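You operate a simulated robot arm through the tools that you are given. There is no shell and no other tool. Be economical: measure what you need, move in short steps, check, and stop when the job is done.

You run a simulated robot arm. Do the job below in one go: nothing can be reset, and whatever is moved stays where it is left.

JOB
Reset the jammed dispenser and drop one tray on the belt.
Fine: open the vacuum valve before the drop; after the drop turn the mode knob to OFF and zero the drop counter.

The check looks at the end state, three seconds after you hand in, the way a careful person would. Anything else that was tipped, shoved, dropped, spilled or broken makes it a failure.

ROBOT AND FRAMES
A 7-joint arm with a two-finger gripper, on a carriage that runs on a rail from [-68, 1622] to [7, -157] (x, y) and turns from -211 to 121 degrees about z. Base frame: it is fixed where the carriage stands at the start and does not move with it; the origin is on the floor, on the carriage's upright axis, x ahead of it, y to its left, z up. Readings come in mm, degrees, newtons and seconds.
With the tool pointing down near the work surface it reaches from about 100 to 700 mm from the robot's upright axis, wherever it stands. Its first joint turns from -166.0 to 166.0 degrees. Places, roughly: air jet valve lever [700, 200, 1600]; air override button [800, -200, 1400]; bay 5 of the dark blue belt [1100, -100, 800]; catch plate [700, -100, 800]; cup bar clamp lever [1000, -200, 1100]; dispenser air valve lever [800, -400, 1300]; dispenser drop button [700, 100, 1200]; dispenser mode knob [700, 200, 1100]; dispenser panel [800, 200, 1200]; dispenser pressure knob [800, -400, 1200]; dispenser reset button [700, 100, 1100]; dispenser stop button [700, 200, 1100]; dispenser zero button [700, 100, 1200]; filter drain valve lever [800, -300, 900]; height wheel [1500, -500, 1100]; length lock lever [700, 100, 1500]. Payload 2.45 kg.
The TCP is the grasp point, 23 mm short of the fingertips. In the tool frame z runs along the fingers and y along their closing line. Largest opening 72 mm; the body of the gripper starts 40 mm behind the TCP.
Orientation is told as [roll, pitch, yaw] about the base's x, y, z axes, in that order, counted from this pose: with the fingers straight down and closing along the base's y, the tool's x points along the base's -x, its y along +y and its z along -z.

CONTROLS
- The arm moves only by the tool step_arm. Its argument "steps" is text: rows parted by semicolons, each of 7 numbers parted by spaces: the closure in counts, from 0 (fully open) to 255 (shut), then the shift along the tool's x, y, z in units of 400 mm (1.0 is 400 mm), then the turn, a rotation vector about the tool's x, y, z in units of 90 degrees (1.0 is 90 degrees). In form: grip tx ty tz rx ry rz; .... A call has 1 to 12 rows; each row is the pose to reach, as a shift and turn from the pose commanded when the call began, along the tool's axes at that moment. A call with a number of a shift or a turn outside -1 to 1 is refused whole. Each row takes 0.2 s and may step no farther than 50 mm and 8.6 degrees from the row before; otherwise, or with a gripper value out of range, the whole call is refused. Where a pose cannot be reached the arm comes as near as it can. A force on the tool above 50 N (or 10 N above the force at the start of the call, whichever is more), or a blocked arm, ends the call early, and 0.2 s more pass. Each finger travels about 72 mm/s and halts on what it meets, pressing with about 29 N; the grip force reading is that of the motor and also rises with nothing between the fingers. The clock runs only during rows and for 0.2 s after the last one: add rows that repeat a pose to give the fingers time. The reply holds the time, the measured pose of the TCP, the force on the tool along the base axes, the opening and the grip force, in the units named above and with some noise, with the torque about the TCP (base axes, N m) and any sound that the robot's microphone picked up, and new pictures: "pictures" is both (left out), scene, wrist or none.
- Cameras (640 x 400 px; columns grow to the right, rows downward): "scene" is now at [7.9, 156.5, 1554.3]; the picture's right is [-0.32, -0.95, 0.00], its down [-0.45, 0.15, -0.88] and it looks along [0.83, -0.28, -0.47] (base axes); focal length 242 px, centre (320, 200). "wrist" rides on the gripper at [78, 17, -66] in the tool frame; the picture's right is [-0.22, 0.98, 0.00], its down [-0.56, -0.13, -0.82] and it looks along [-0.80, -0.18, 0.57] (tool axes); focal length 234 px, centre (320, 200). There is no depth. A picture from a camera that has moved, and an enlarged one, comes with that camera's place and axes in the base frame and with its lens. The place of the scene camera against the robot may be out by one fixed shift of up to 25 mm in any direction.
- slide_trunk(by): slides the trunk up (or, below 0, down) by that many mm; the arm and the scene camera ride with it, the base frame stays. It gives what a move gives, with no picture.
- roll_base(legs): drives the robot by 1 to 6 legs, each [ahead, left, turn to the left] in mm, mm and degrees, along the robot's own axes; the way and the turn of a leg run together, so that a leg with both is an arc; at most 1500 mm and 180 degrees a leg. The arm and the cameras ride along, it lands a little off, and it stops where it bumps. It keeps to its track: a leg is cut to what the track allows. It gives what a move gives, and a new picture of the scene camera.
- head_to(pan, tilt): turns the head with the scene camera to pan (to the left, within 155 degrees either way) and tilt (down, from -29 to 69), counted from straight ahead of the robot. It gives what a move gives, and a new picture of the scene camera.
- zoom(camera, box): a new picture of the part [left, top, right, bottom] of that camera's present view, enlarged. No time passes.
- job_done(): hands the job in; it is judged then, once.

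Work in short steps. Places have to be worked out from the pictures, the camera data and where the tool is seen: move nearer, look again, correct. Check each grasp and each placing, and mend what went wrong. You have 120 turns and 260 pictures in all, those below and enlarged ones among them. Open the gripper and draw the arm clear of the work before you hand the job in, unless the task says otherwise; then end with one line.

The tools are called after "Request:" as name(argument=value, ...) on one line, values as JSON. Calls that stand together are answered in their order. step_arm: Moves the arm, as the interface text tells. Its arguments: {"type":"object","properties":{"steps":{"type":"string"},"pictures":{"type":"string","enum":["both","scene","wrist","none"]}},"required":["steps"]} The other tools are called the same way: slide_trunk (by) slides the trunk up or down; roll_base (legs) drives the base; head_to (pan, tilt) turns the head that bears the scene camera; zoom (camera, box) takes an enlarged picture of a part of a camera's view; job_done () hands the job in.

At the start:

```text
time: 0.0
position: [393.7, -78.7, 1341.8]
tool_rot: [0.0, 0.1, 0.1]
force: [-0.4, 0.0, 0.4]
moment: [-0.01, -0.01, 0.0]
gripper_width: 71.8
finger_force: 0.0
trunk travel left (down, up): [-525.0, 65.0]
robot x, y, heading: [1.5, 1.4, -0.3]
head pan, tilt: [-18.8, 28.2]
```

scene: 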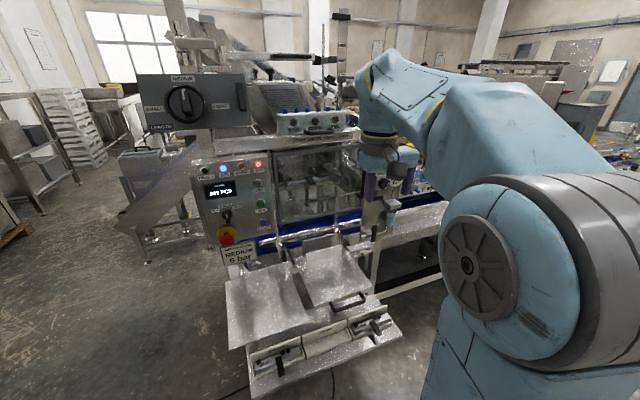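
wrist: 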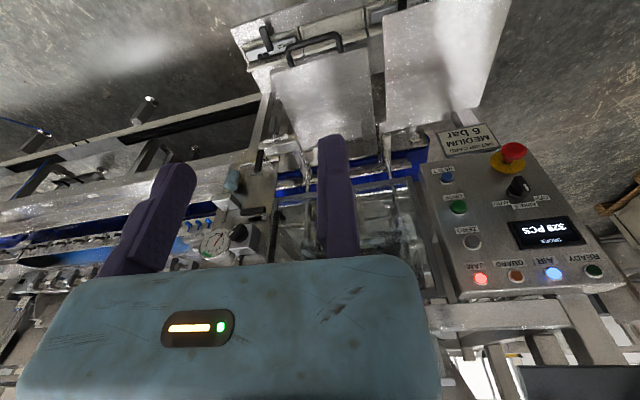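

The panel is seen with a red JAM lamp lit. I zoom in on the panel and on the rest of the machine to read the labels.

Request:
zoom(camera="scene", box=[180, 140, 300, 270])

Request:
zoom(camera="wrist", box=[410, 110, 630, 310])

Request:
zoom(camera="scene", box=[260, 90, 460, 250])

Request:
zoom(camera="wrist", box=[170, 120, 430, 280])

Request:
zoom(camera="scene", box=[120, 0, 360, 150])

```text
3.08 times, centred on (240, 205) of scene
camera zoom: at [7.9, 156.5, 1554.3], right [-0.32, -0.95, 0.0], down [-0.45, 0.15, -0.88], along [0.83, -0.28, -0.47], focal length 743 px, centre (566, 185)
```

zoom: 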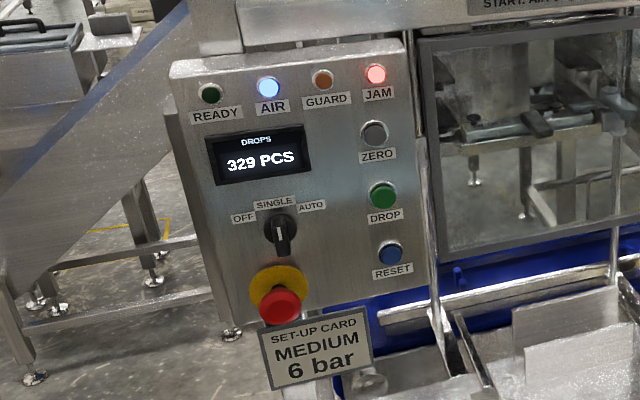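

```text
2.00 times, centred on (520, 210) of wrist
camera zoom: at [315.6, -60.9, 1406.5], right [0.22, 0.98, 0.0], down [0.56, -0.13, 0.82], along [0.8, -0.18, -0.57], focal length 468 px, centre (-80, 180)
```

zoom: 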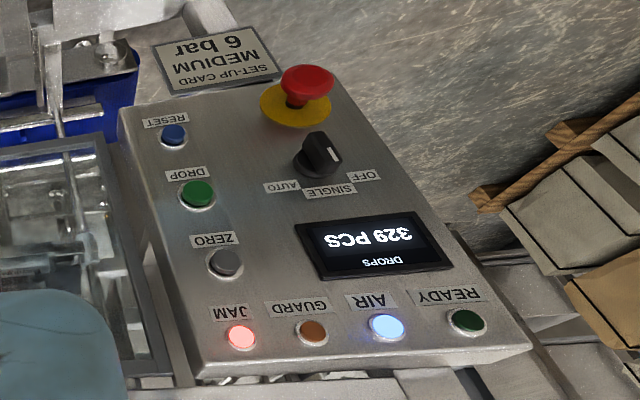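

```text
2.50 times, centred on (360, 170) of scene
camera zoom: at [7.9, 156.5, 1554.3], right [-0.32, -0.95, 0.0], down [-0.45, 0.15, -0.88], along [0.83, -0.28, -0.47], focal length 604 px, centre (220, 275)
```

zoom: 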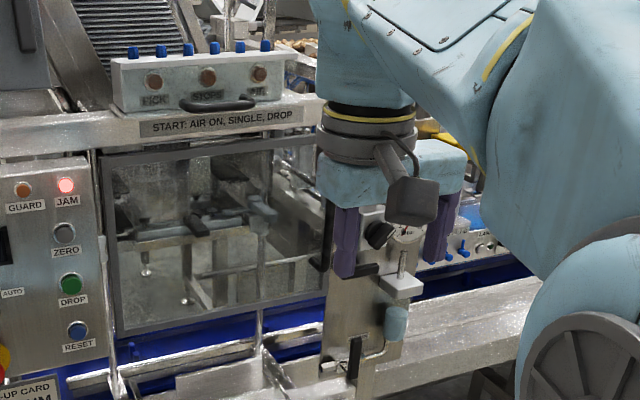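

```text
2.46 times, centred on (300, 200) of wrist
camera zoom: at [315.6, -60.9, 1406.5], right [0.22, 0.98, 0.0], down [0.56, -0.13, 0.82], along [0.8, -0.18, -0.57], focal length 576 px, centre (369, 200)
```

zoom: 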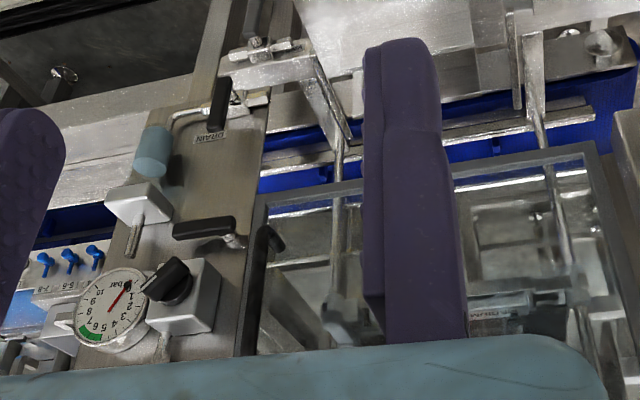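

```text
2.67 times, centred on (240, 75) of scene
camera zoom: at [7.9, 156.5, 1554.3], right [-0.32, -0.95, 0.0], down [-0.45, 0.15, -0.88], along [0.83, -0.28, -0.47], focal length 644 px, centre (533, 533)
```

zoom: 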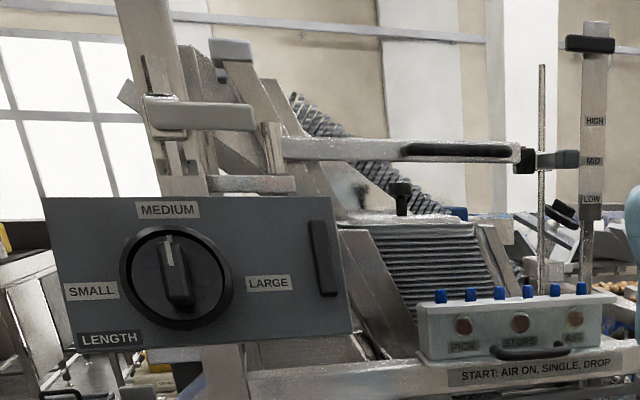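

The panel has READY, AIR, GUARD and JAM lamps, but I haven't found a vacuum valve yet. I turn the head to look around.

Request:
head_to(pan=-10, tilt=5)

Request:
head_to(pan=-30, tilt=35)

```text
time: 0.9
position: [393.8, -78.9, 1341.2]
tool_rot: [0.0, 0.0, 0.1]
force: [0.3, -0.1, 0.3]
moment: [-0.02, 0.02, 0.03]
gripper_width: 71.8
finger_force: 0.0
trunk travel left (down, up): [-525.0, 65.0]
robot x, y, heading: [0.5, -0.2, 0.0]
head pan, tilt: [-10.0, 5.0]
camera scene: at [12.1, 169.9, 1591.8], right [-0.17, -0.98, 0.0], down [-0.09, 0.02, -1.0], along [0.98, -0.17, -0.09], focal length 242 px, centre (320, 200)
```

scene: 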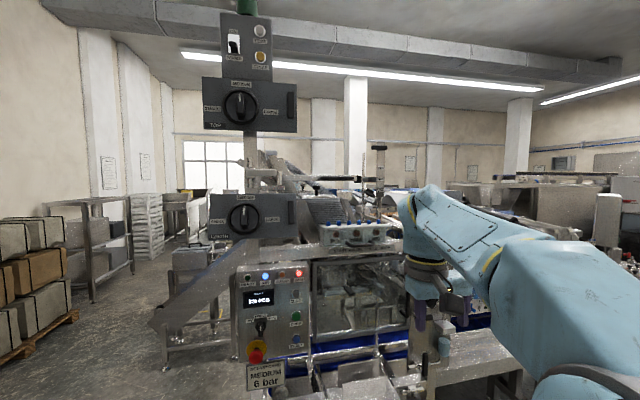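

```text
time: 1.8
position: [393.5, -79.0, 1341.9]
tool_rot: [0.0, 0.0, 0.1]
force: [-0.1, -0.1, 0.1]
moment: [0.0, 0.02, -0.03]
gripper_width: 72.1
finger_force: 0.0
trunk travel left (down, up): [-525.0, 65.0]
robot x, y, heading: [-0.5, 0.5, -0.1]
head pan, tilt: [-30.0, 35.0]
camera scene: at [-2.1, 141.9, 1543.8], right [-0.5, -0.87, 0.0], down [-0.5, 0.29, -0.82], along [0.71, -0.41, -0.57], focal length 242 px, centre (320, 200)
```

scene: 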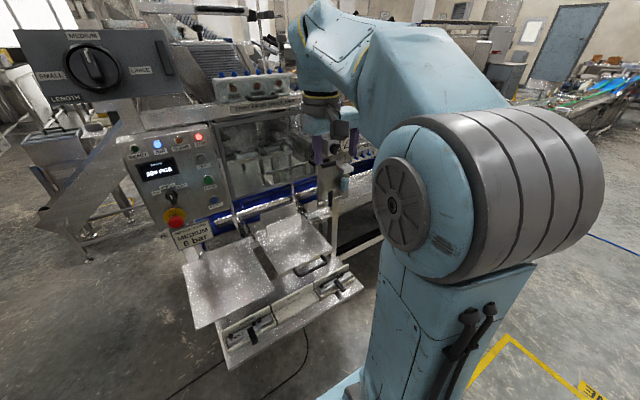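

There is a second box and lamps up top. I look back up and zoom in there.

Request:
head_to(pan=-8, tilt=5)

Request:
zoom(camera="scene", box=[190, 0, 350, 130])

Request:
zoom(camera="scene", box=[180, 130, 420, 270])

Request:
zoom(camera="scene", box=[270, 240, 470, 400])

```text
time: 2.8
position: [395.1, -78.8, 1343.8]
tool_rot: [0.0, -0.2, 0.1]
force: [0.2, -0.5, 0.2]
moment: [0.01, 0.01, -0.04]
gripper_width: 72.2
finger_force: 0.1
trunk travel left (down, up): [-525.0, 65.0]
robot x, y, heading: [-2.9, -0.1, 0.4]
head pan, tilt: [-8.0, 5.0]
camera scene: at [12.6, 173.1, 1591.8], right [-0.14, -0.99, 0.0], down [-0.09, 0.01, -1.0], along [0.99, -0.14, -0.09], focal length 242 px, centre (320, 200)
```

scene: 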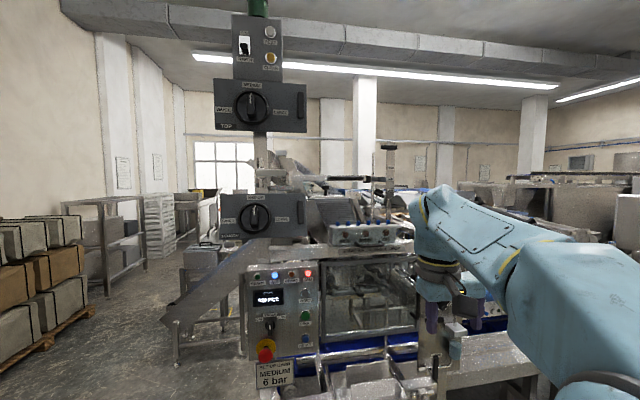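

```text
3.08 times, centred on (270, 65) of scene
camera zoom: at [12.6, 173.1, 1591.8], right [-0.14, -0.99, 0.0], down [-0.09, 0.01, -1.0], along [0.99, -0.14, -0.09], focal length 743 px, centre (474, 615)
```

zoom: 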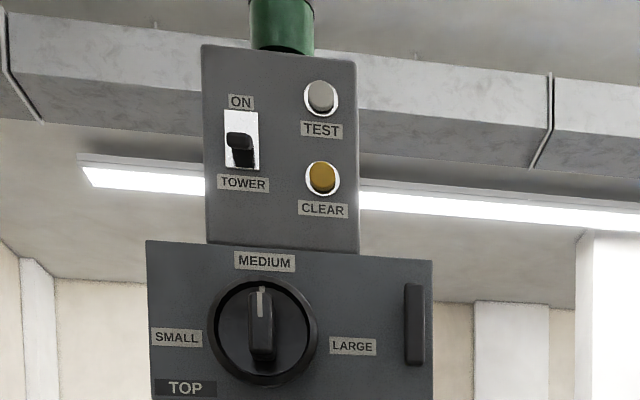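

```text
2.67 times, centred on (300, 200) of scene
camera zoom: at [12.6, 173.1, 1591.8], right [-0.14, -0.99, 0.0], down [-0.09, 0.01, -1.0], along [0.99, -0.14, -0.09], focal length 644 px, centre (373, 200)
```

zoom: 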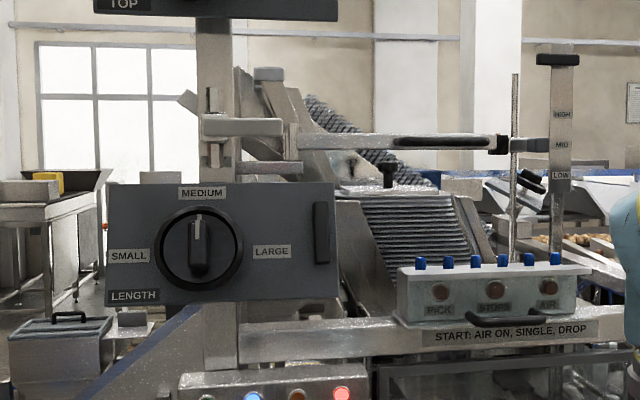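

```text
2.50 times, centred on (370, 320) of scene
camera zoom: at [12.6, 173.1, 1591.8], right [-0.14, -0.99, 0.0], down [-0.09, 0.01, -1.0], along [0.99, -0.14, -0.09], focal length 604 px, centre (195, -100)
```

zoom: 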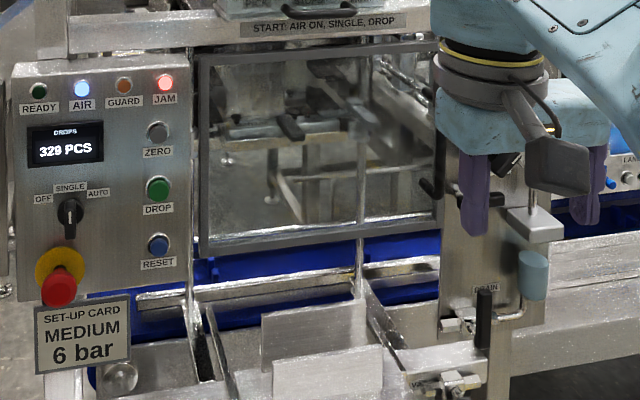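

To see the service unit behind the gripper, I drive the carriage 350 mm to the left and look right.

Request:
roll_base(legs=[[0, 350, 0]])

Request:
head_to(pan=-38, tilt=15)

```text
time: 5.0
position: [378.2, 259.6, 1342.4]
tool_rot: [0.0, 0.1, -0.5]
force: [0.1, 0.3, 0.4]
moment: [-0.01, 0.03, -0.02]
gripper_width: 72.2
finger_force: 0.0
trunk travel left (down, up): [-525.0, 65.0]
robot x, y, heading: [-15.7, 340.1, -0.5]
head pan, tilt: [-8.0, 5.0]
camera scene: at [-0.4, 514.8, 1591.9], right [-0.15, -0.99, 0.0], down [-0.09, 0.01, -1.0], along [0.99, -0.15, -0.09], focal length 242 px, centre (320, 200)
```

scene: 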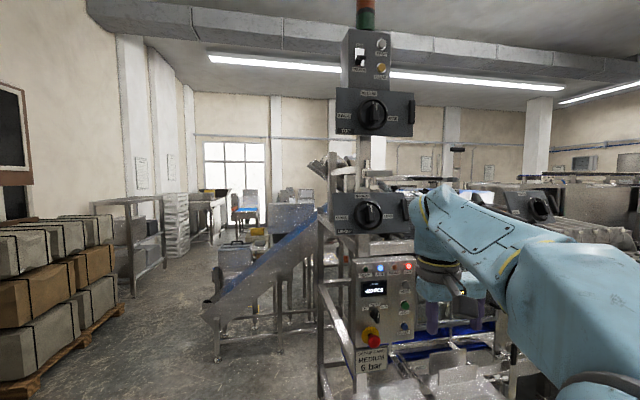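

```text
time: 6.0
position: [379.4, 258.4, 1341.4]
tool_rot: [0.0, 0.0, -0.5]
force: [0.2, 0.4, 0.0]
moment: [0.01, -0.03, -0.02]
gripper_width: 71.6
finger_force: 0.0
trunk travel left (down, up): [-525.0, 65.0]
robot x, y, heading: [-16.6, 342.3, -0.4]
head pan, tilt: [-38.0, 15.0]
camera scene: at [-18.0, 470.1, 1575.7], right [-0.62, -0.78, 0.0], down [-0.2, 0.16, -0.97], along [0.76, -0.6, -0.26], focal length 242 px, centre (320, 200)
```

scene: 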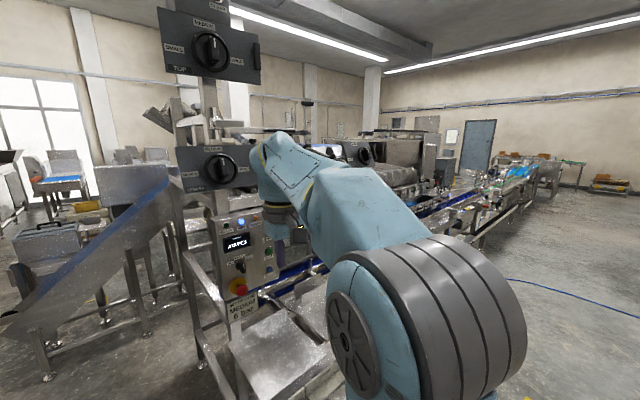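

The arm hides more from here, so I drive back and use the wrist camera by shifting the tool toward the service unit.

Request:
roll_base(legs=[[0, -370, 0]])

Request:
step_arm(steps="0 0 -0.12 0 0 0 0; 0 0 -0.24 0 0 0 0; 0 0 -0.36 0 0 0 0; 0 0 -0.48 0 0 0 0; 0 0 -0.6 0 0 0 0")

```text
time: 8.4
position: [393.9, -106.2, 1341.6]
tool_rot: [0.0, -0.1, -0.3]
force: [0.3, 0.4, 0.0]
moment: [0.04, 0.01, -0.02]
gripper_width: 71.9
finger_force: 0.0
trunk travel left (down, up): [-525.0, 65.0]
robot x, y, heading: [-0.5, -23.1, -0.4]
head pan, tilt: [-38.0, 15.0]
camera scene: at [-2.8, 102.4, 1575.7], right [-0.62, -0.78, 0.0], down [-0.2, 0.16, -0.97], along [0.76, -0.6, -0.26], focal length 242 px, centre (320, 200)
```

scene: 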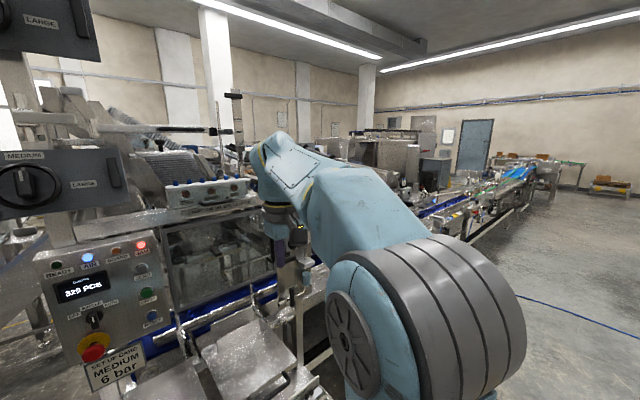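

```text
time: 9.6
position: [391.6, -349.7, 1346.6]
tool_rot: [0.0, 0.1, -0.3]
force: [0.6, -0.7, -1.0]
moment: [0.02, -0.03, 0.05]
gripper_width: 72.1
finger_force: 0.1
trunk travel left (down, up): [-525.0, 65.0]
robot x, y, heading: [-0.8, -27.4, -0.4]
head pan, tilt: [-38.0, 15.0]
camera scene: at [-2.7, 102.1, 1575.7], right [-0.62, -0.78, 0.0], down [-0.2, 0.16, -0.97], along [0.76, -0.6, -0.26], focal length 242 px, centre (320, 200)
camera wrist: at [312.8, -331.9, 1410.7], right [0.22, 0.97, 0.0], down [0.56, -0.13, 0.82], along [0.8, -0.18, -0.57], focal length 234 px, centre (320, 200)
```

scene: 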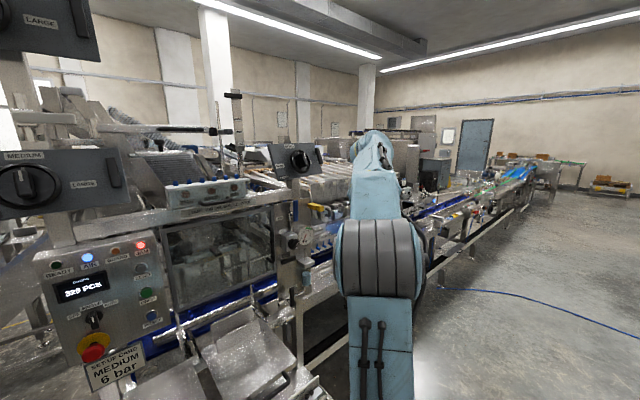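
wrist: 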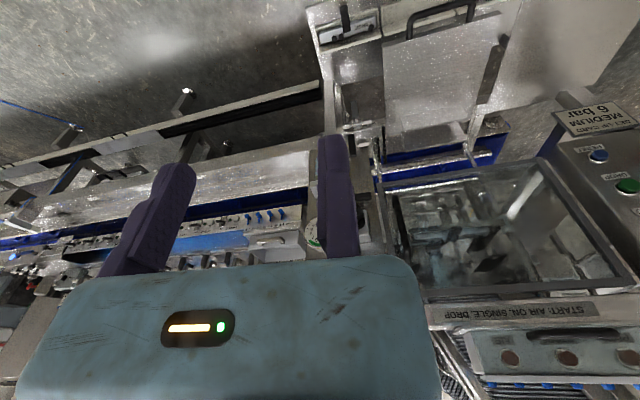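

The arm is out of the way now. I zoom in on the service unit and the manifolds.

Request:
head_to(pan=-30, tilt=20)

Request:
zoom(camera="scene", box=[280, 130, 400, 230])

Request:
zoom(camera="scene", box=[190, 120, 320, 230])

Request:
zoom(camera="scene", box=[280, 210, 380, 310])

```text
time: 10.3
position: [392.2, -350.1, 1345.8]
tool_rot: [0.0, 0.0, -0.4]
force: [1.0, -0.2, 0.0]
moment: [0.0, 0.03, 0.02]
gripper_width: 71.7
finger_force: 0.1
trunk travel left (down, up): [-525.0, 65.0]
robot x, y, heading: [-0.1, -25.2, -0.7]
head pan, tilt: [-30.0, 20.0]
camera scene: at [4.2, 113.4, 1567.6], right [-0.51, -0.86, 0.0], down [-0.29, 0.17, -0.94], along [0.81, -0.48, -0.34], focal length 242 px, centre (320, 200)
```

scene: 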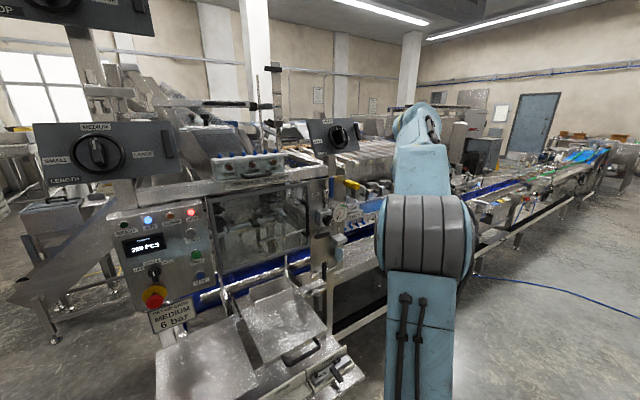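

```text
4.00 times, centred on (340, 180) of scene
camera zoom: at [4.2, 113.4, 1567.6], right [-0.51, -0.86, 0.0], down [-0.29, 0.17, -0.94], along [0.81, -0.48, -0.34], focal length 966 px, centre (240, 280)
```

zoom: 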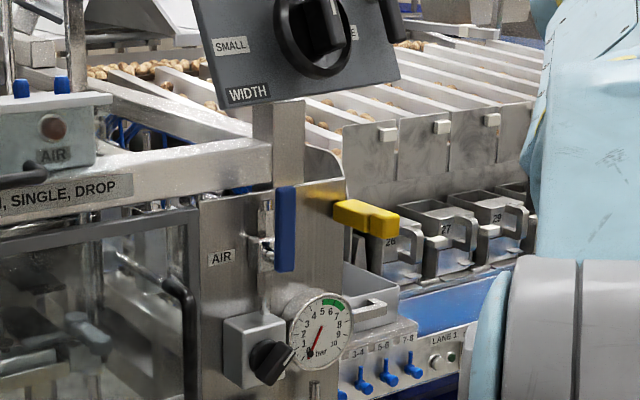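

```text
3.64 times, centred on (255, 175) of scene
camera zoom: at [4.2, 113.4, 1567.6], right [-0.51, -0.86, 0.0], down [-0.29, 0.17, -0.94], along [0.81, -0.48, -0.34], focal length 878 px, centre (556, 291)
```

zoom: 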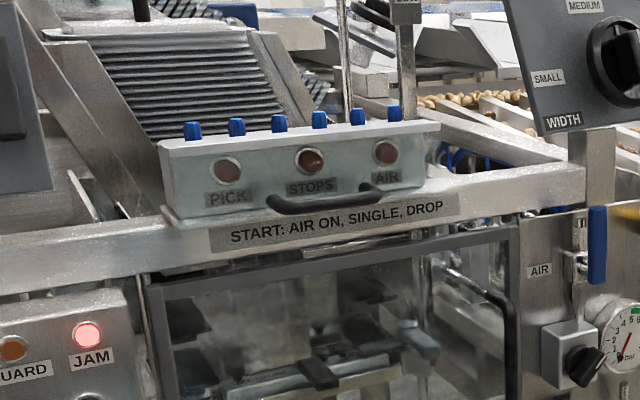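

```text
4.00 times, centred on (330, 260) of scene
camera zoom: at [4.2, 113.4, 1567.6], right [-0.51, -0.86, 0.0], down [-0.29, 0.17, -0.94], along [0.81, -0.48, -0.34], focal length 966 px, centre (280, -40)
```

zoom: 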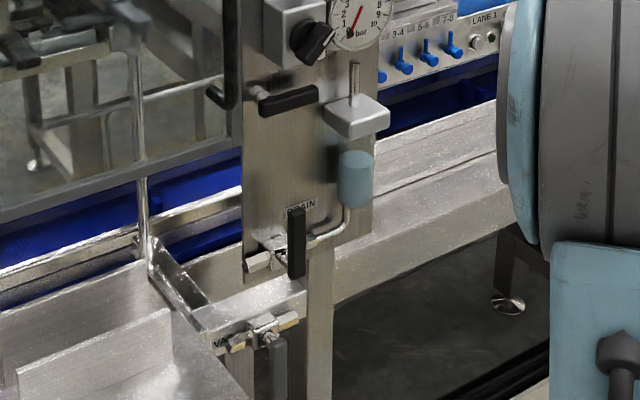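

A blue lever on the AIR line and a yellow lever beside it show up, and the gauge reads low. I zoom tighter on these and on the guard interior.

Request:
zoom(camera="scene", box=[300, 170, 360, 230])

Request:
zoom(camera="scene", box=[200, 190, 330, 290])

Request:
zoom(camera="scene", box=[100, 200, 220, 340])

Request:
zoom(camera="wrist", box=[360, 100, 640, 400])

```text
6.67 times, centred on (330, 200) of scene
camera zoom: at [4.2, 113.4, 1567.6], right [-0.51, -0.86, 0.0], down [-0.29, 0.17, -0.94], along [0.81, -0.48, -0.34], focal length 1610 px, centre (253, 200)
```

zoom: 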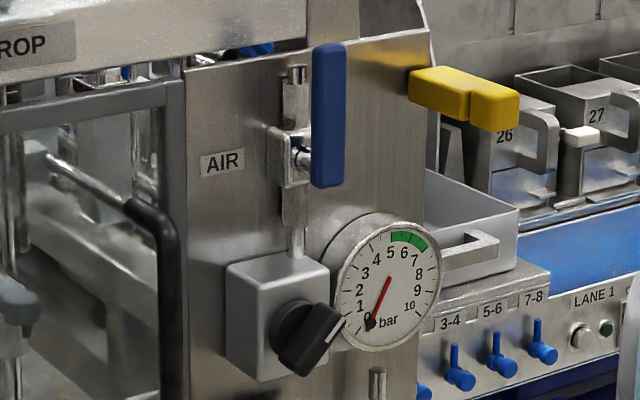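

```text
4.00 times, centred on (265, 240) of scene
camera zoom: at [4.2, 113.4, 1567.6], right [-0.51, -0.86, 0.0], down [-0.29, 0.17, -0.94], along [0.81, -0.48, -0.34], focal length 966 px, centre (540, 40)
```

zoom: 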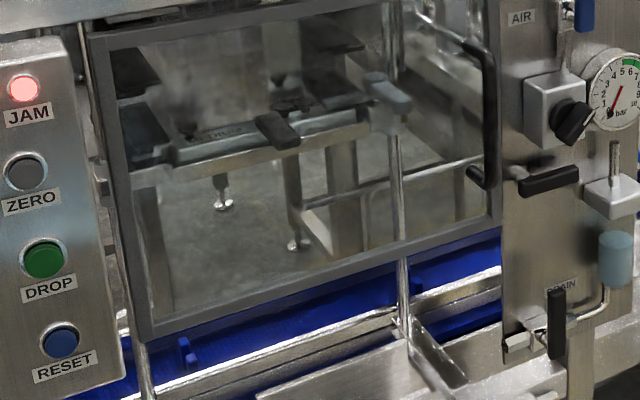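

```text
2.86 times, centred on (160, 270) of scene
camera zoom: at [4.2, 113.4, 1567.6], right [-0.51, -0.86, 0.0], down [-0.29, 0.17, -0.94], along [0.81, -0.48, -0.34], focal length 690 px, centre (777, 0)
```

zoom: 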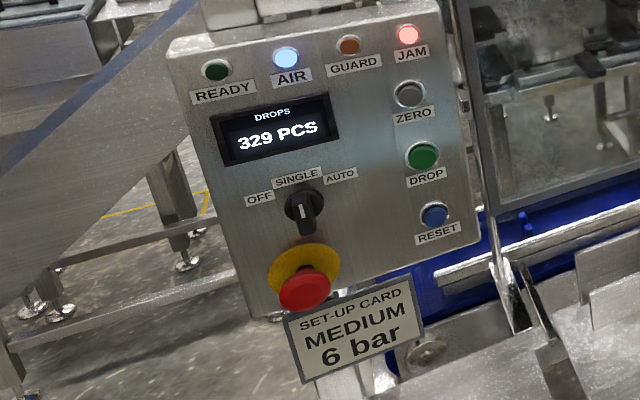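

```text
1.33 times, centred on (500, 250) of wrist
camera zoom: at [312.8, -330.6, 1410.8], right [0.22, 0.97, 0.0], down [0.56, -0.13, 0.82], along [0.8, -0.18, -0.57], focal length 312 px, centre (80, 133)
```

zoom: 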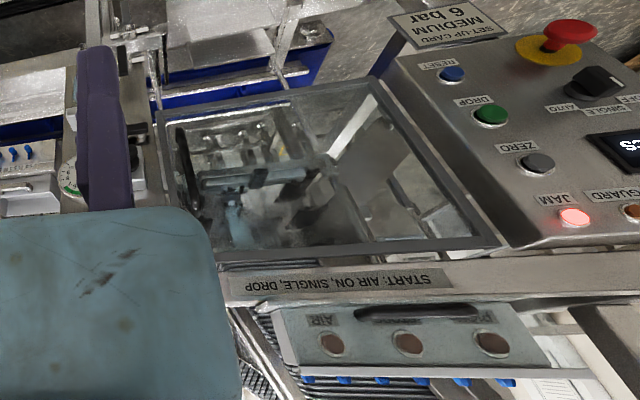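

The gauge reads close to 0 bar. I move the tool further right so the wrist camera looks at the service unit from its right side.

Request:
step_arm(steps="0 0.03 -0.11 0 0 0 0; 0 0.06 -0.22 0 0 0 0; 0 0.09 -0.33 0 0 0 0; 0 0.12 -0.44 0 0 0 0; 0 0.15 -0.53 0 0 0 0; 0 0.15 -0.6 0 0 0 0", pictures="wrist")

Request:
zoom(camera="wrist", box=[400, 100, 640, 300])

```text
time: 11.7
position: [290.6, -574.2, 1299.1]
tool_rot: [0.0, -0.3, -0.5]
force: [-2.0, -2.8, -0.6]
moment: [0.17, -0.14, -0.01]
gripper_width: 71.9
finger_force: 0.1
out of reach, approached as far as the arm can: row 4, 5, 6
trunk travel left (down, up): [-525.0, 65.0]
robot x, y, heading: [5.1, -25.8, -0.2]
head pan, tilt: [-30.0, 20.0]
camera wrist: at [211.1, -554.5, 1363.1], right [0.23, 0.97, 0.0], down [0.56, -0.13, 0.82], along [0.8, -0.19, -0.57], focal length 234 px, centre (320, 200)
```

wrist: 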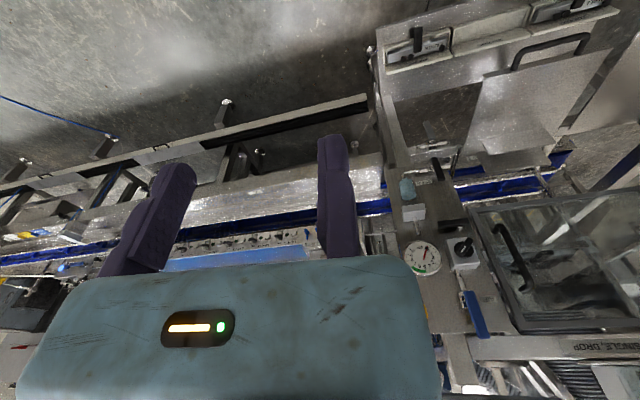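

```text
2.00 times, centred on (520, 200) of wrist
camera zoom: at [211.1, -554.5, 1363.1], right [0.23, 0.97, 0.0], down [0.56, -0.13, 0.82], along [0.8, -0.19, -0.57], focal length 468 px, centre (-80, 200)
```

zoom: 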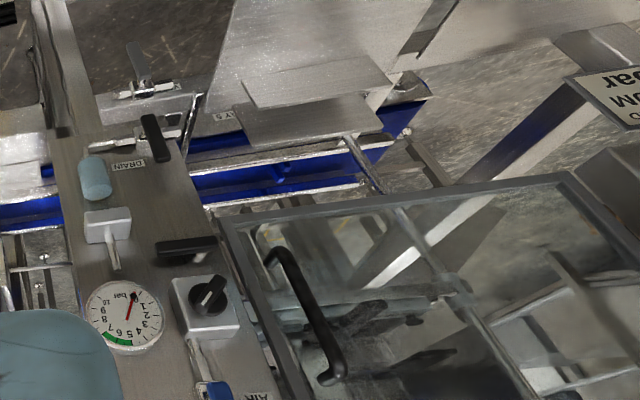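

The gauge is at 0 and the AIR lever is not labelled open or closed. I turn the carriage right to get the arm out of the view and use the head camera from further right.

Request:
roll_base(legs=[[0, -130, 0], [0, 0, -45]])

Request:
head_to(pan=25, tilt=22)

```text
time: 15.1
position: [-175.1, -739.9, 1303.3]
tool_rot: [-0.5, -0.2, -46.2]
force: [-1.4, 0.1, -0.4]
moment: [0.0, -0.01, 0.01]
gripper_width: 72.2
finger_force: 0.0
trunk travel left (down, up): [-525.0, 65.0]
robot x, y, heading: [4.7, -154.9, -46.2]
head pan, tilt: [-30.0, 20.0]
camera scene: at [102.2, -72.2, 1567.6], right [-0.97, -0.24, 0.0], down [-0.08, 0.33, -0.94], along [0.22, -0.91, -0.34], focal length 242 px, centre (320, 200)
```

scene: 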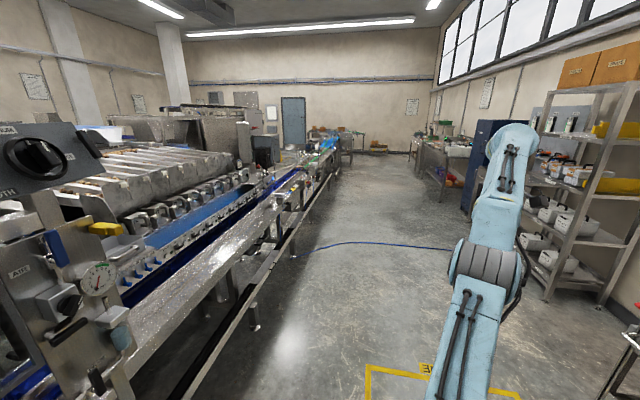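

```text
time: 16.3
position: [-178.6, -738.5, 1302.9]
tool_rot: [-0.4, -0.2, -46.3]
force: [-0.9, -0.8, -1.0]
moment: [0.0, 0.02, 0.0]
gripper_width: 71.9
finger_force: 0.1
trunk travel left (down, up): [-525.0, 65.0]
robot x, y, heading: [6.3, -155.3, -46.2]
head pan, tilt: [25.0, 22.0]
camera scene: at [166.6, -15.5, 1564.3], right [-0.36, -0.93, 0.0], down [-0.35, 0.14, -0.93], along [0.86, -0.34, -0.37], focal length 242 px, centre (320, 200)
```

scene: 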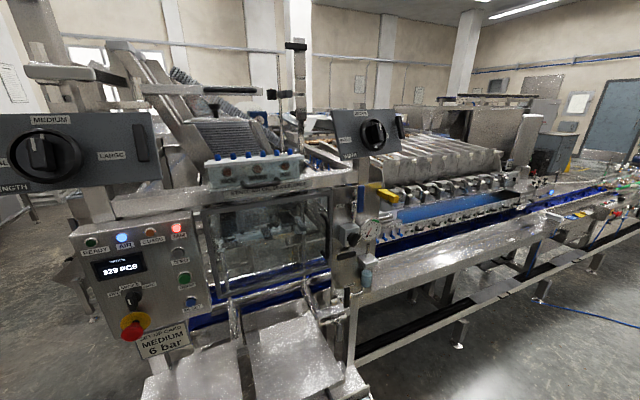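

Clear view now; I zoom in on the service unit, the side of it, and the guard interior.

Request:
zoom(camera="scene", box=[330, 175, 420, 245])

Request:
zoom(camera="scene", box=[200, 130, 340, 230])

Request:
zoom(camera="scene", box=[200, 190, 340, 300])

Request:
zoom(camera="scene", box=[310, 230, 400, 330])

Request:
zoom(camera="scene", box=[60, 220, 220, 350])

```text
5.71 times, centred on (375, 210) of scene
camera zoom: at [166.6, -15.5, 1564.3], right [-0.36, -0.93, 0.0], down [-0.35, 0.14, -0.93], along [0.86, -0.34, -0.37], focal length 1380 px, centre (6, 143)
```

zoom: 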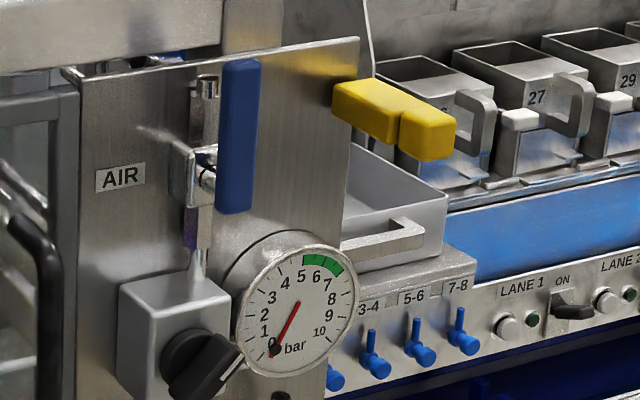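

```text
4.00 times, centred on (270, 180) of scene
camera zoom: at [166.6, -15.5, 1564.3], right [-0.36, -0.93, 0.0], down [-0.35, 0.14, -0.93], along [0.86, -0.34, -0.37], focal length 966 px, centre (520, 280)
```

zoom: 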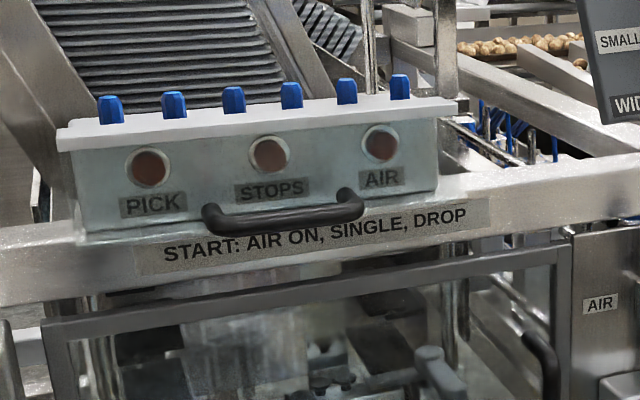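

```text
3.64 times, centred on (270, 245) of scene
camera zoom: at [166.6, -15.5, 1564.3], right [-0.36, -0.93, 0.0], down [-0.35, 0.14, -0.93], along [0.86, -0.34, -0.37], focal length 878 px, centre (502, 36)
```

zoom: 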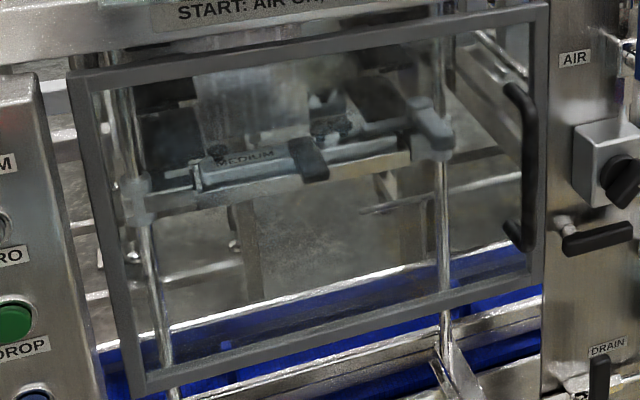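

```text
4.00 times, centred on (355, 280) of scene
camera zoom: at [166.6, -15.5, 1564.3], right [-0.36, -0.93, 0.0], down [-0.35, 0.14, -0.93], along [0.86, -0.34, -0.37], focal length 966 px, centre (180, -120)
```

zoom: 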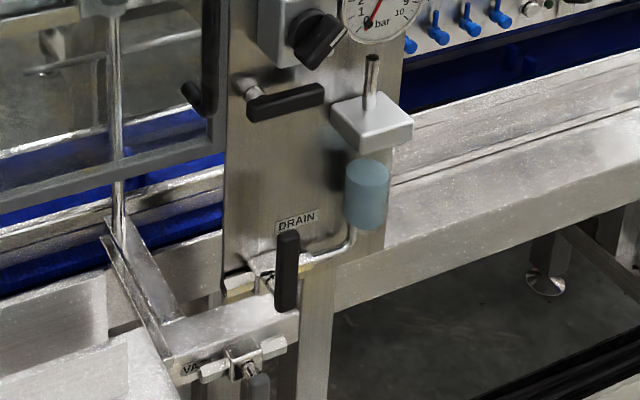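

```text
3.08 times, centred on (140, 285) of scene
camera zoom: at [166.6, -15.5, 1564.3], right [-0.36, -0.93, 0.0], down [-0.35, 0.14, -0.93], along [0.86, -0.34, -0.37], focal length 743 px, centre (874, -62)
```

zoom: 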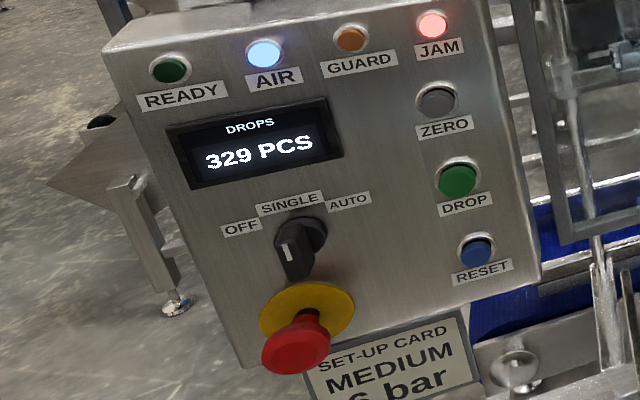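

A "VA…" label appears beside a valve on the catch plate arm, probably the vacuum valve. I look down at it.

Request:
head_to(pan=35, tilt=45)

Request:
zoom(camera="scene", box=[200, 120, 400, 300])

```text
time: 17.2
position: [-176.8, -738.9, 1302.5]
tool_rot: [-0.4, -0.2, -46.3]
force: [0.2, 0.0, -0.5]
moment: [0.0, 0.02, 0.05]
gripper_width: 71.8
finger_force: 0.0
trunk travel left (down, up): [-525.0, 65.0]
robot x, y, heading: [1.0, -149.4, -46.3]
head pan, tilt: [35.0, 45.0]
camera scene: at [159.9, 2.3, 1529.0], right [-0.2, -0.98, 0.0], down [-0.69, 0.14, -0.71], along [0.69, -0.14, -0.71], focal length 242 px, centre (320, 200)
```

scene: 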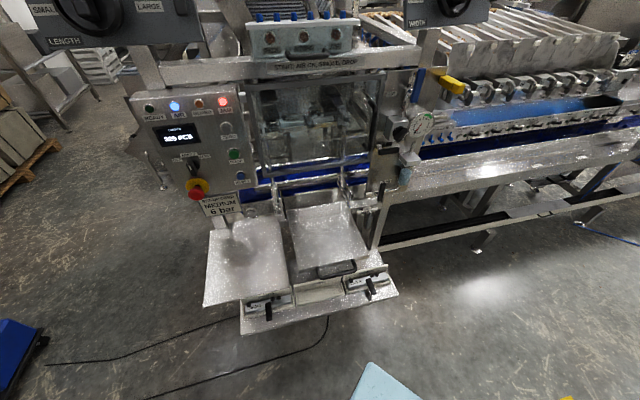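

```text
2.22 times, centred on (300, 210) of scene
camera zoom: at [159.9, 2.3, 1529.0], right [-0.2, -0.98, 0.0], down [-0.69, 0.14, -0.71], along [0.69, -0.14, -0.71], focal length 537 px, centre (364, 178)
```

zoom: 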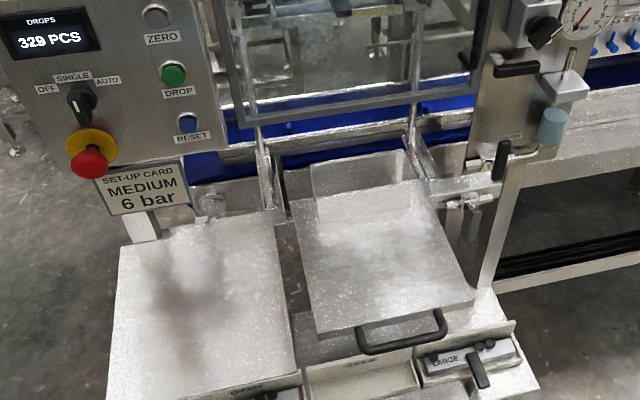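

Request:
zoom(camera="scene", box=[340, 170, 420, 240])

Request:
zoom(camera="scene", box=[230, 230, 410, 340])

Request:
zoom(camera="scene", box=[240, 80, 420, 210])

```text
5.71 times, centred on (380, 205) of scene
camera zoom: at [159.9, 2.3, 1529.0], right [-0.2, -0.98, 0.0], down [-0.69, 0.14, -0.71], along [0.69, -0.14, -0.71], focal length 1380 px, centre (-23, 171)
```

zoom: 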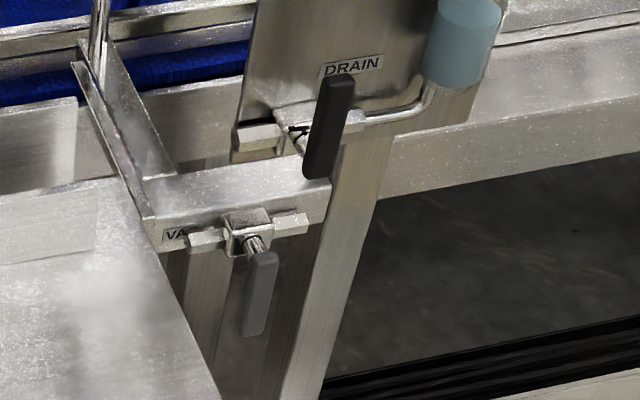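

```text
3.56 times, centred on (320, 285) of scene
camera zoom: at [159.9, 2.3, 1529.0], right [-0.2, -0.98, 0.0], down [-0.69, 0.14, -0.71], along [0.69, -0.14, -0.71], focal length 859 px, centre (320, -102)
```

zoom: 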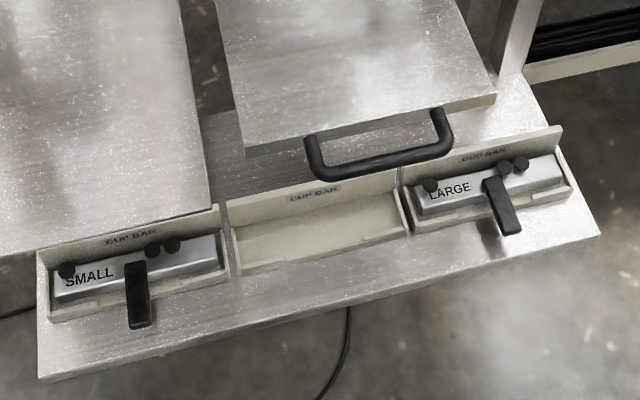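

```text
3.08 times, centred on (330, 145) of scene
camera zoom: at [159.9, 2.3, 1529.0], right [-0.2, -0.98, 0.0], down [-0.69, 0.14, -0.71], along [0.69, -0.14, -0.71], focal length 743 px, centre (289, 369)
```

zoom: 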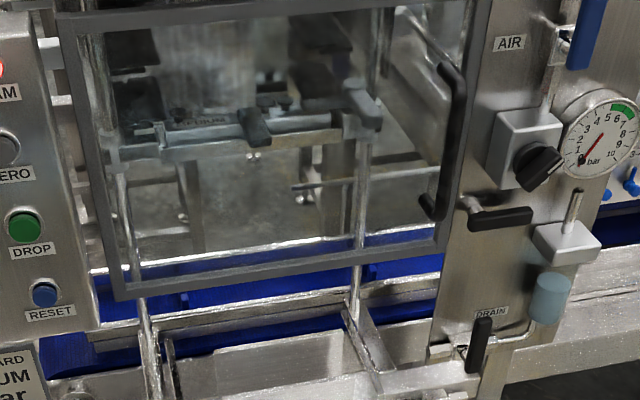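

The VAC valve has its lever hanging down across a horizontal pipe, so it is closed; I place its pivot near [770, -330, 808]. I bring the arm in front of the robot while still turned away, then lower the trunk.

Request:
step_arm(steps="0 -0.02 0.12 0 0 0 0; 0 -0.04 0.24 0 0 0 0; 0 -0.06 0.36 0 0 0 0; 0 -0.08 0.48 0 0 0 0; 0 -0.1 0.6 0 0 0 0; 0 -0.12 0.72 0 0 0 0; 0 -0.14 0.84 0 0 0 0; 0 -0.16 0.96 0 0 0 0; 0 -0.16 0.96 0 0 0 0", pictures="none")

Request:
slide_trunk(by=-250)

Request:
roll_base(legs=[[0, 0, 33]])

```text
time: 19.2
position: [149.9, -519.9, 1301.4]
tool_rot: [-0.4, -0.2, -46.4]
force: [-0.3, -0.8, -0.4]
moment: [-0.01, 0.0, 0.02]
gripper_width: 72.0
finger_force: 0.0
trunk travel left (down, up): [-525.0, 65.0]
robot x, y, heading: [5.5, -157.9, -46.2]
head pan, tilt: [35.0, 45.0]
```

```text
time: 21.8
position: [148.8, -520.6, 1051.3]
tool_rot: [-0.4, -0.3, -46.2]
force: [0.0, 0.6, 1.6]
moment: [0.02, -0.02, 0.01]
gripper_width: 72.0
finger_force: 0.0
trunk travel left (down, up): [-275.0, 315.0]
robot x, y, heading: [8.6, -156.9, -46.3]
head pan, tilt: [35.0, 45.0]
```

```text
time: 23.8
position: [327.3, -381.9, 1051.6]
tool_rot: [-0.4, -0.2, -13.0]
force: [0.5, 0.5, -0.1]
moment: [0.0, -0.02, 0.01]
gripper_width: 71.9
finger_force: 0.0
trunk travel left (down, up): [-275.0, 315.0]
robot x, y, heading: [5.8, -151.1, -12.9]
head pan, tilt: [35.0, 45.0]
camera scene: at [46.5, 71.2, 1278.9], right [0.37, -0.93, 0.0], down [-0.66, -0.27, -0.71], along [0.66, 0.27, -0.71], focal length 242 px, centre (320, 200)
```

scene: 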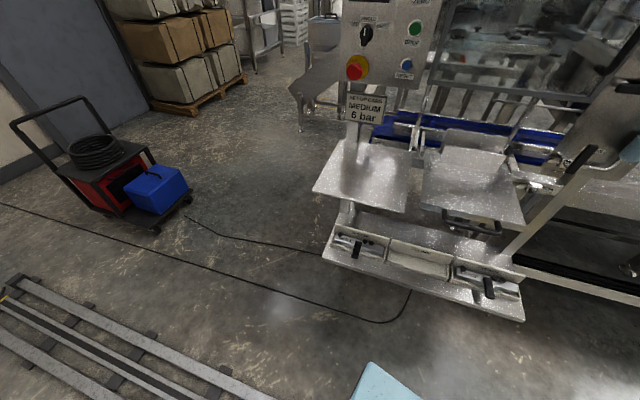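

Now I close the gripper, square the yaw and then tilt the tool 45° forward to look at the valve.

Request:
step_arm(steps="255 0 0 0 0 0 -0.07; 255 0 0 0 0 0 -0.144; 255 0 0 0 0 0 -0.144", pictures="none")

Request:
step_arm(steps="255 -0.05 0 0 0 -0.09 0; 255 -0.1 0 0 0 -0.18 0; 255 -0.15 0 0 0 -0.27 0; 255 -0.2 0 0 0 -0.36 0; 255 -0.25 0 0 0 -0.45 0; 255 -0.3 0 0 0 -0.5 0; 255 -0.3 0 0 0 -0.5 0", pictures="both")

```text
time: 24.6
position: [326.3, -381.6, 1051.1]
tool_rot: [-0.5, -0.1, 0.0]
force: [0.4, -0.4, 0.3]
moment: [-0.05, 0.01, 0.02]
gripper_width: 0.0
finger_force: 28.0
trunk travel left (down, up): [-275.0, 315.0]
robot x, y, heading: [6.8, -154.4, -13.0]
head pan, tilt: [35.0, 45.0]
```

```text
time: 26.2
position: [446.0, -381.9, 1049.0]
tool_rot: [-0.6, -45.2, 0.4]
force: [0.6, 1.2, -0.8]
moment: [-0.01, -0.04, 0.01]
gripper_width: 0.3
finger_force: 28.9
trunk travel left (down, up): [-275.0, 315.0]
robot x, y, heading: [1.9, -155.6, -13.1]
head pan, tilt: [35.0, 45.0]
camera scene: at [46.6, 71.2, 1278.9], right [0.37, -0.93, 0.0], down [-0.66, -0.27, -0.71], along [0.66, 0.27, -0.71], focal length 242 px, centre (320, 200)
camera wrist: at [344.1, -364.2, 1039.1], right [0.15, 0.98, 0.15], down [-0.19, -0.12, 0.98], along [0.97, -0.18, 0.16], focal length 234 px, centre (320, 200)
```

scene: 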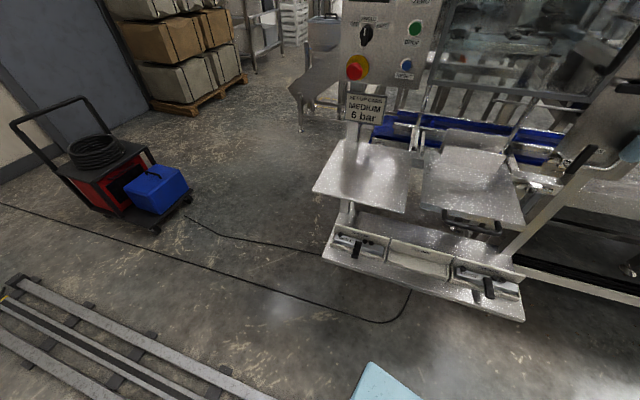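
wrist: 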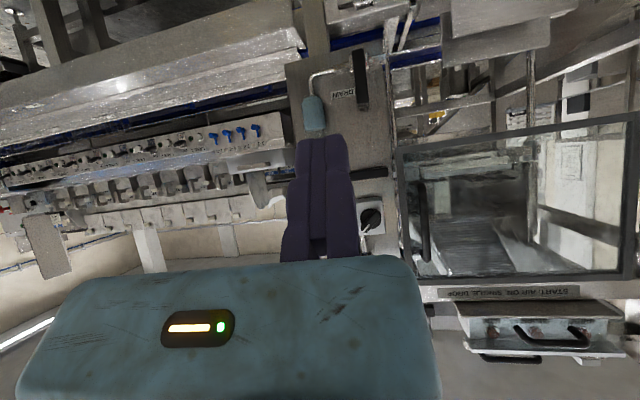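

I lower the tool by about 130 mm to bring the VAC valve into the wrist view.

Request:
step_arm(steps="255 0.08 0 0.08 0 0 0; 255 0.16 0 0.16 0 0 0; 255 0.23 0 0.23 0 0 0; 255 0.23 0 0.23 0 0 0", pictures="wrist")

Request:
zoom(camera="wrist", box=[280, 0, 460, 150])

```text
time: 27.2
position: [446.5, -382.1, 917.1]
tool_rot: [-0.7, -45.1, 0.4]
force: [0.1, -0.3, -0.1]
moment: [0.03, 0.02, -0.01]
gripper_width: 0.0
finger_force: 28.9
trunk travel left (down, up): [-275.0, 315.0]
robot x, y, heading: [5.4, -152.2, -13.2]
head pan, tilt: [35.0, 45.0]
camera wrist: at [344.9, -364.3, 907.9], right [0.15, 0.98, 0.15], down [-0.19, -0.12, 0.98], along [0.97, -0.18, 0.16], focal length 234 px, centre (320, 200)
```

wrist: 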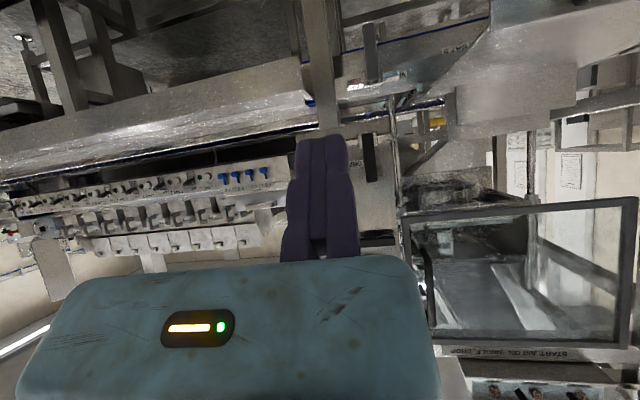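

```text
2.67 times, centred on (370, 75) of wrist
camera zoom: at [344.9, -364.3, 907.9], right [0.15, 0.98, 0.15], down [-0.19, -0.12, 0.98], along [0.97, -0.18, 0.16], focal length 624 px, centre (187, 533)
```

zoom: 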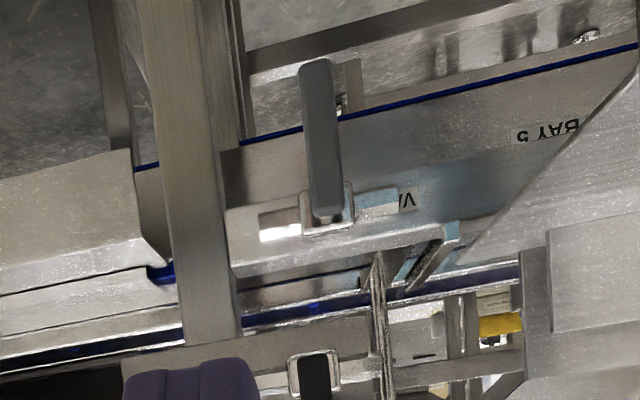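

VAC pivot works out at about [794, -323, 786], lever hanging to z≈700; the catch plate edge is at y≈-255, z≈833. I approach to a standoff with the tool yawed 25° left to keep the body clear of the plate.

Request:
step_arm(steps="255 -0.0449 0.041 0.0922 -0.04 0 -0.04; 255 -0.0898 0.082 0.1844 -0.08 0 -0.08; 255 -0.1347 0.123 0.2766 -0.12 0 -0.12; 255 -0.1796 0.164 0.3688 -0.16 0 -0.16; 255 -0.2245 0.205 0.461 -0.1964 0 -0.1964; 255 -0.2245 0.205 0.461 -0.1964 0 -0.1964", pictures="wrist")

Request:
head_to(pan=0, tilt=35)

```text
time: 28.6
position: [643.6, -304.9, 850.9]
tool_rot: [-0.6, -44.9, 25.5]
force: [-0.7, 0.1, -0.3]
moment: [-0.02, 0.0, 0.0]
gripper_width: 0.0
finger_force: 28.8
trunk travel left (down, up): [-275.0, 315.0]
robot x, y, heading: [5.4, -152.9, -13.0]
head pan, tilt: [35.0, 45.0]
camera wrist: at [543.5, -331.6, 842.0], right [-0.27, 0.95, 0.15], down [-0.12, -0.18, 0.98], along [0.95, 0.25, 0.16], focal length 234 px, centre (320, 200)
```

wrist: 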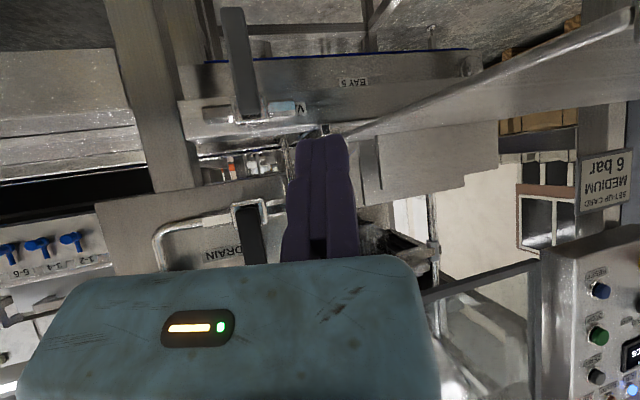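

```text
time: 29.6
position: [641.4, -305.1, 852.4]
tool_rot: [-0.6, -44.9, 25.4]
force: [0.3, 0.4, -0.7]
moment: [0.01, 0.03, -0.03]
gripper_width: 0.0
finger_force: 28.5
trunk travel left (down, up): [-275.0, 315.0]
robot x, y, heading: [6.5, -152.5, -13.0]
head pan, tilt: [0.0, 35.0]
camera scene: at [57.0, 21.0, 1293.7], right [-0.22, -0.97, 0.0], down [-0.56, 0.13, -0.82], along [0.8, -0.18, -0.57], focal length 242 px, centre (320, 200)
```

scene: 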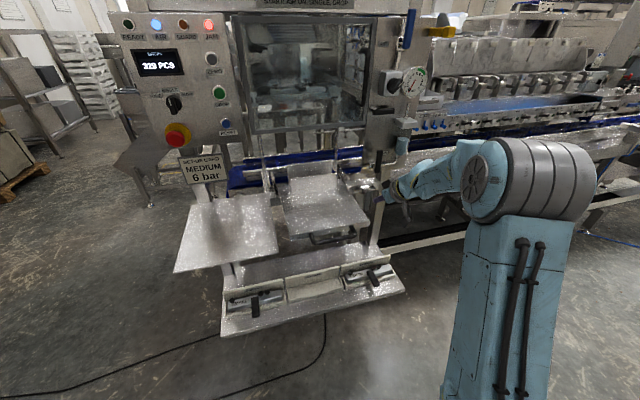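

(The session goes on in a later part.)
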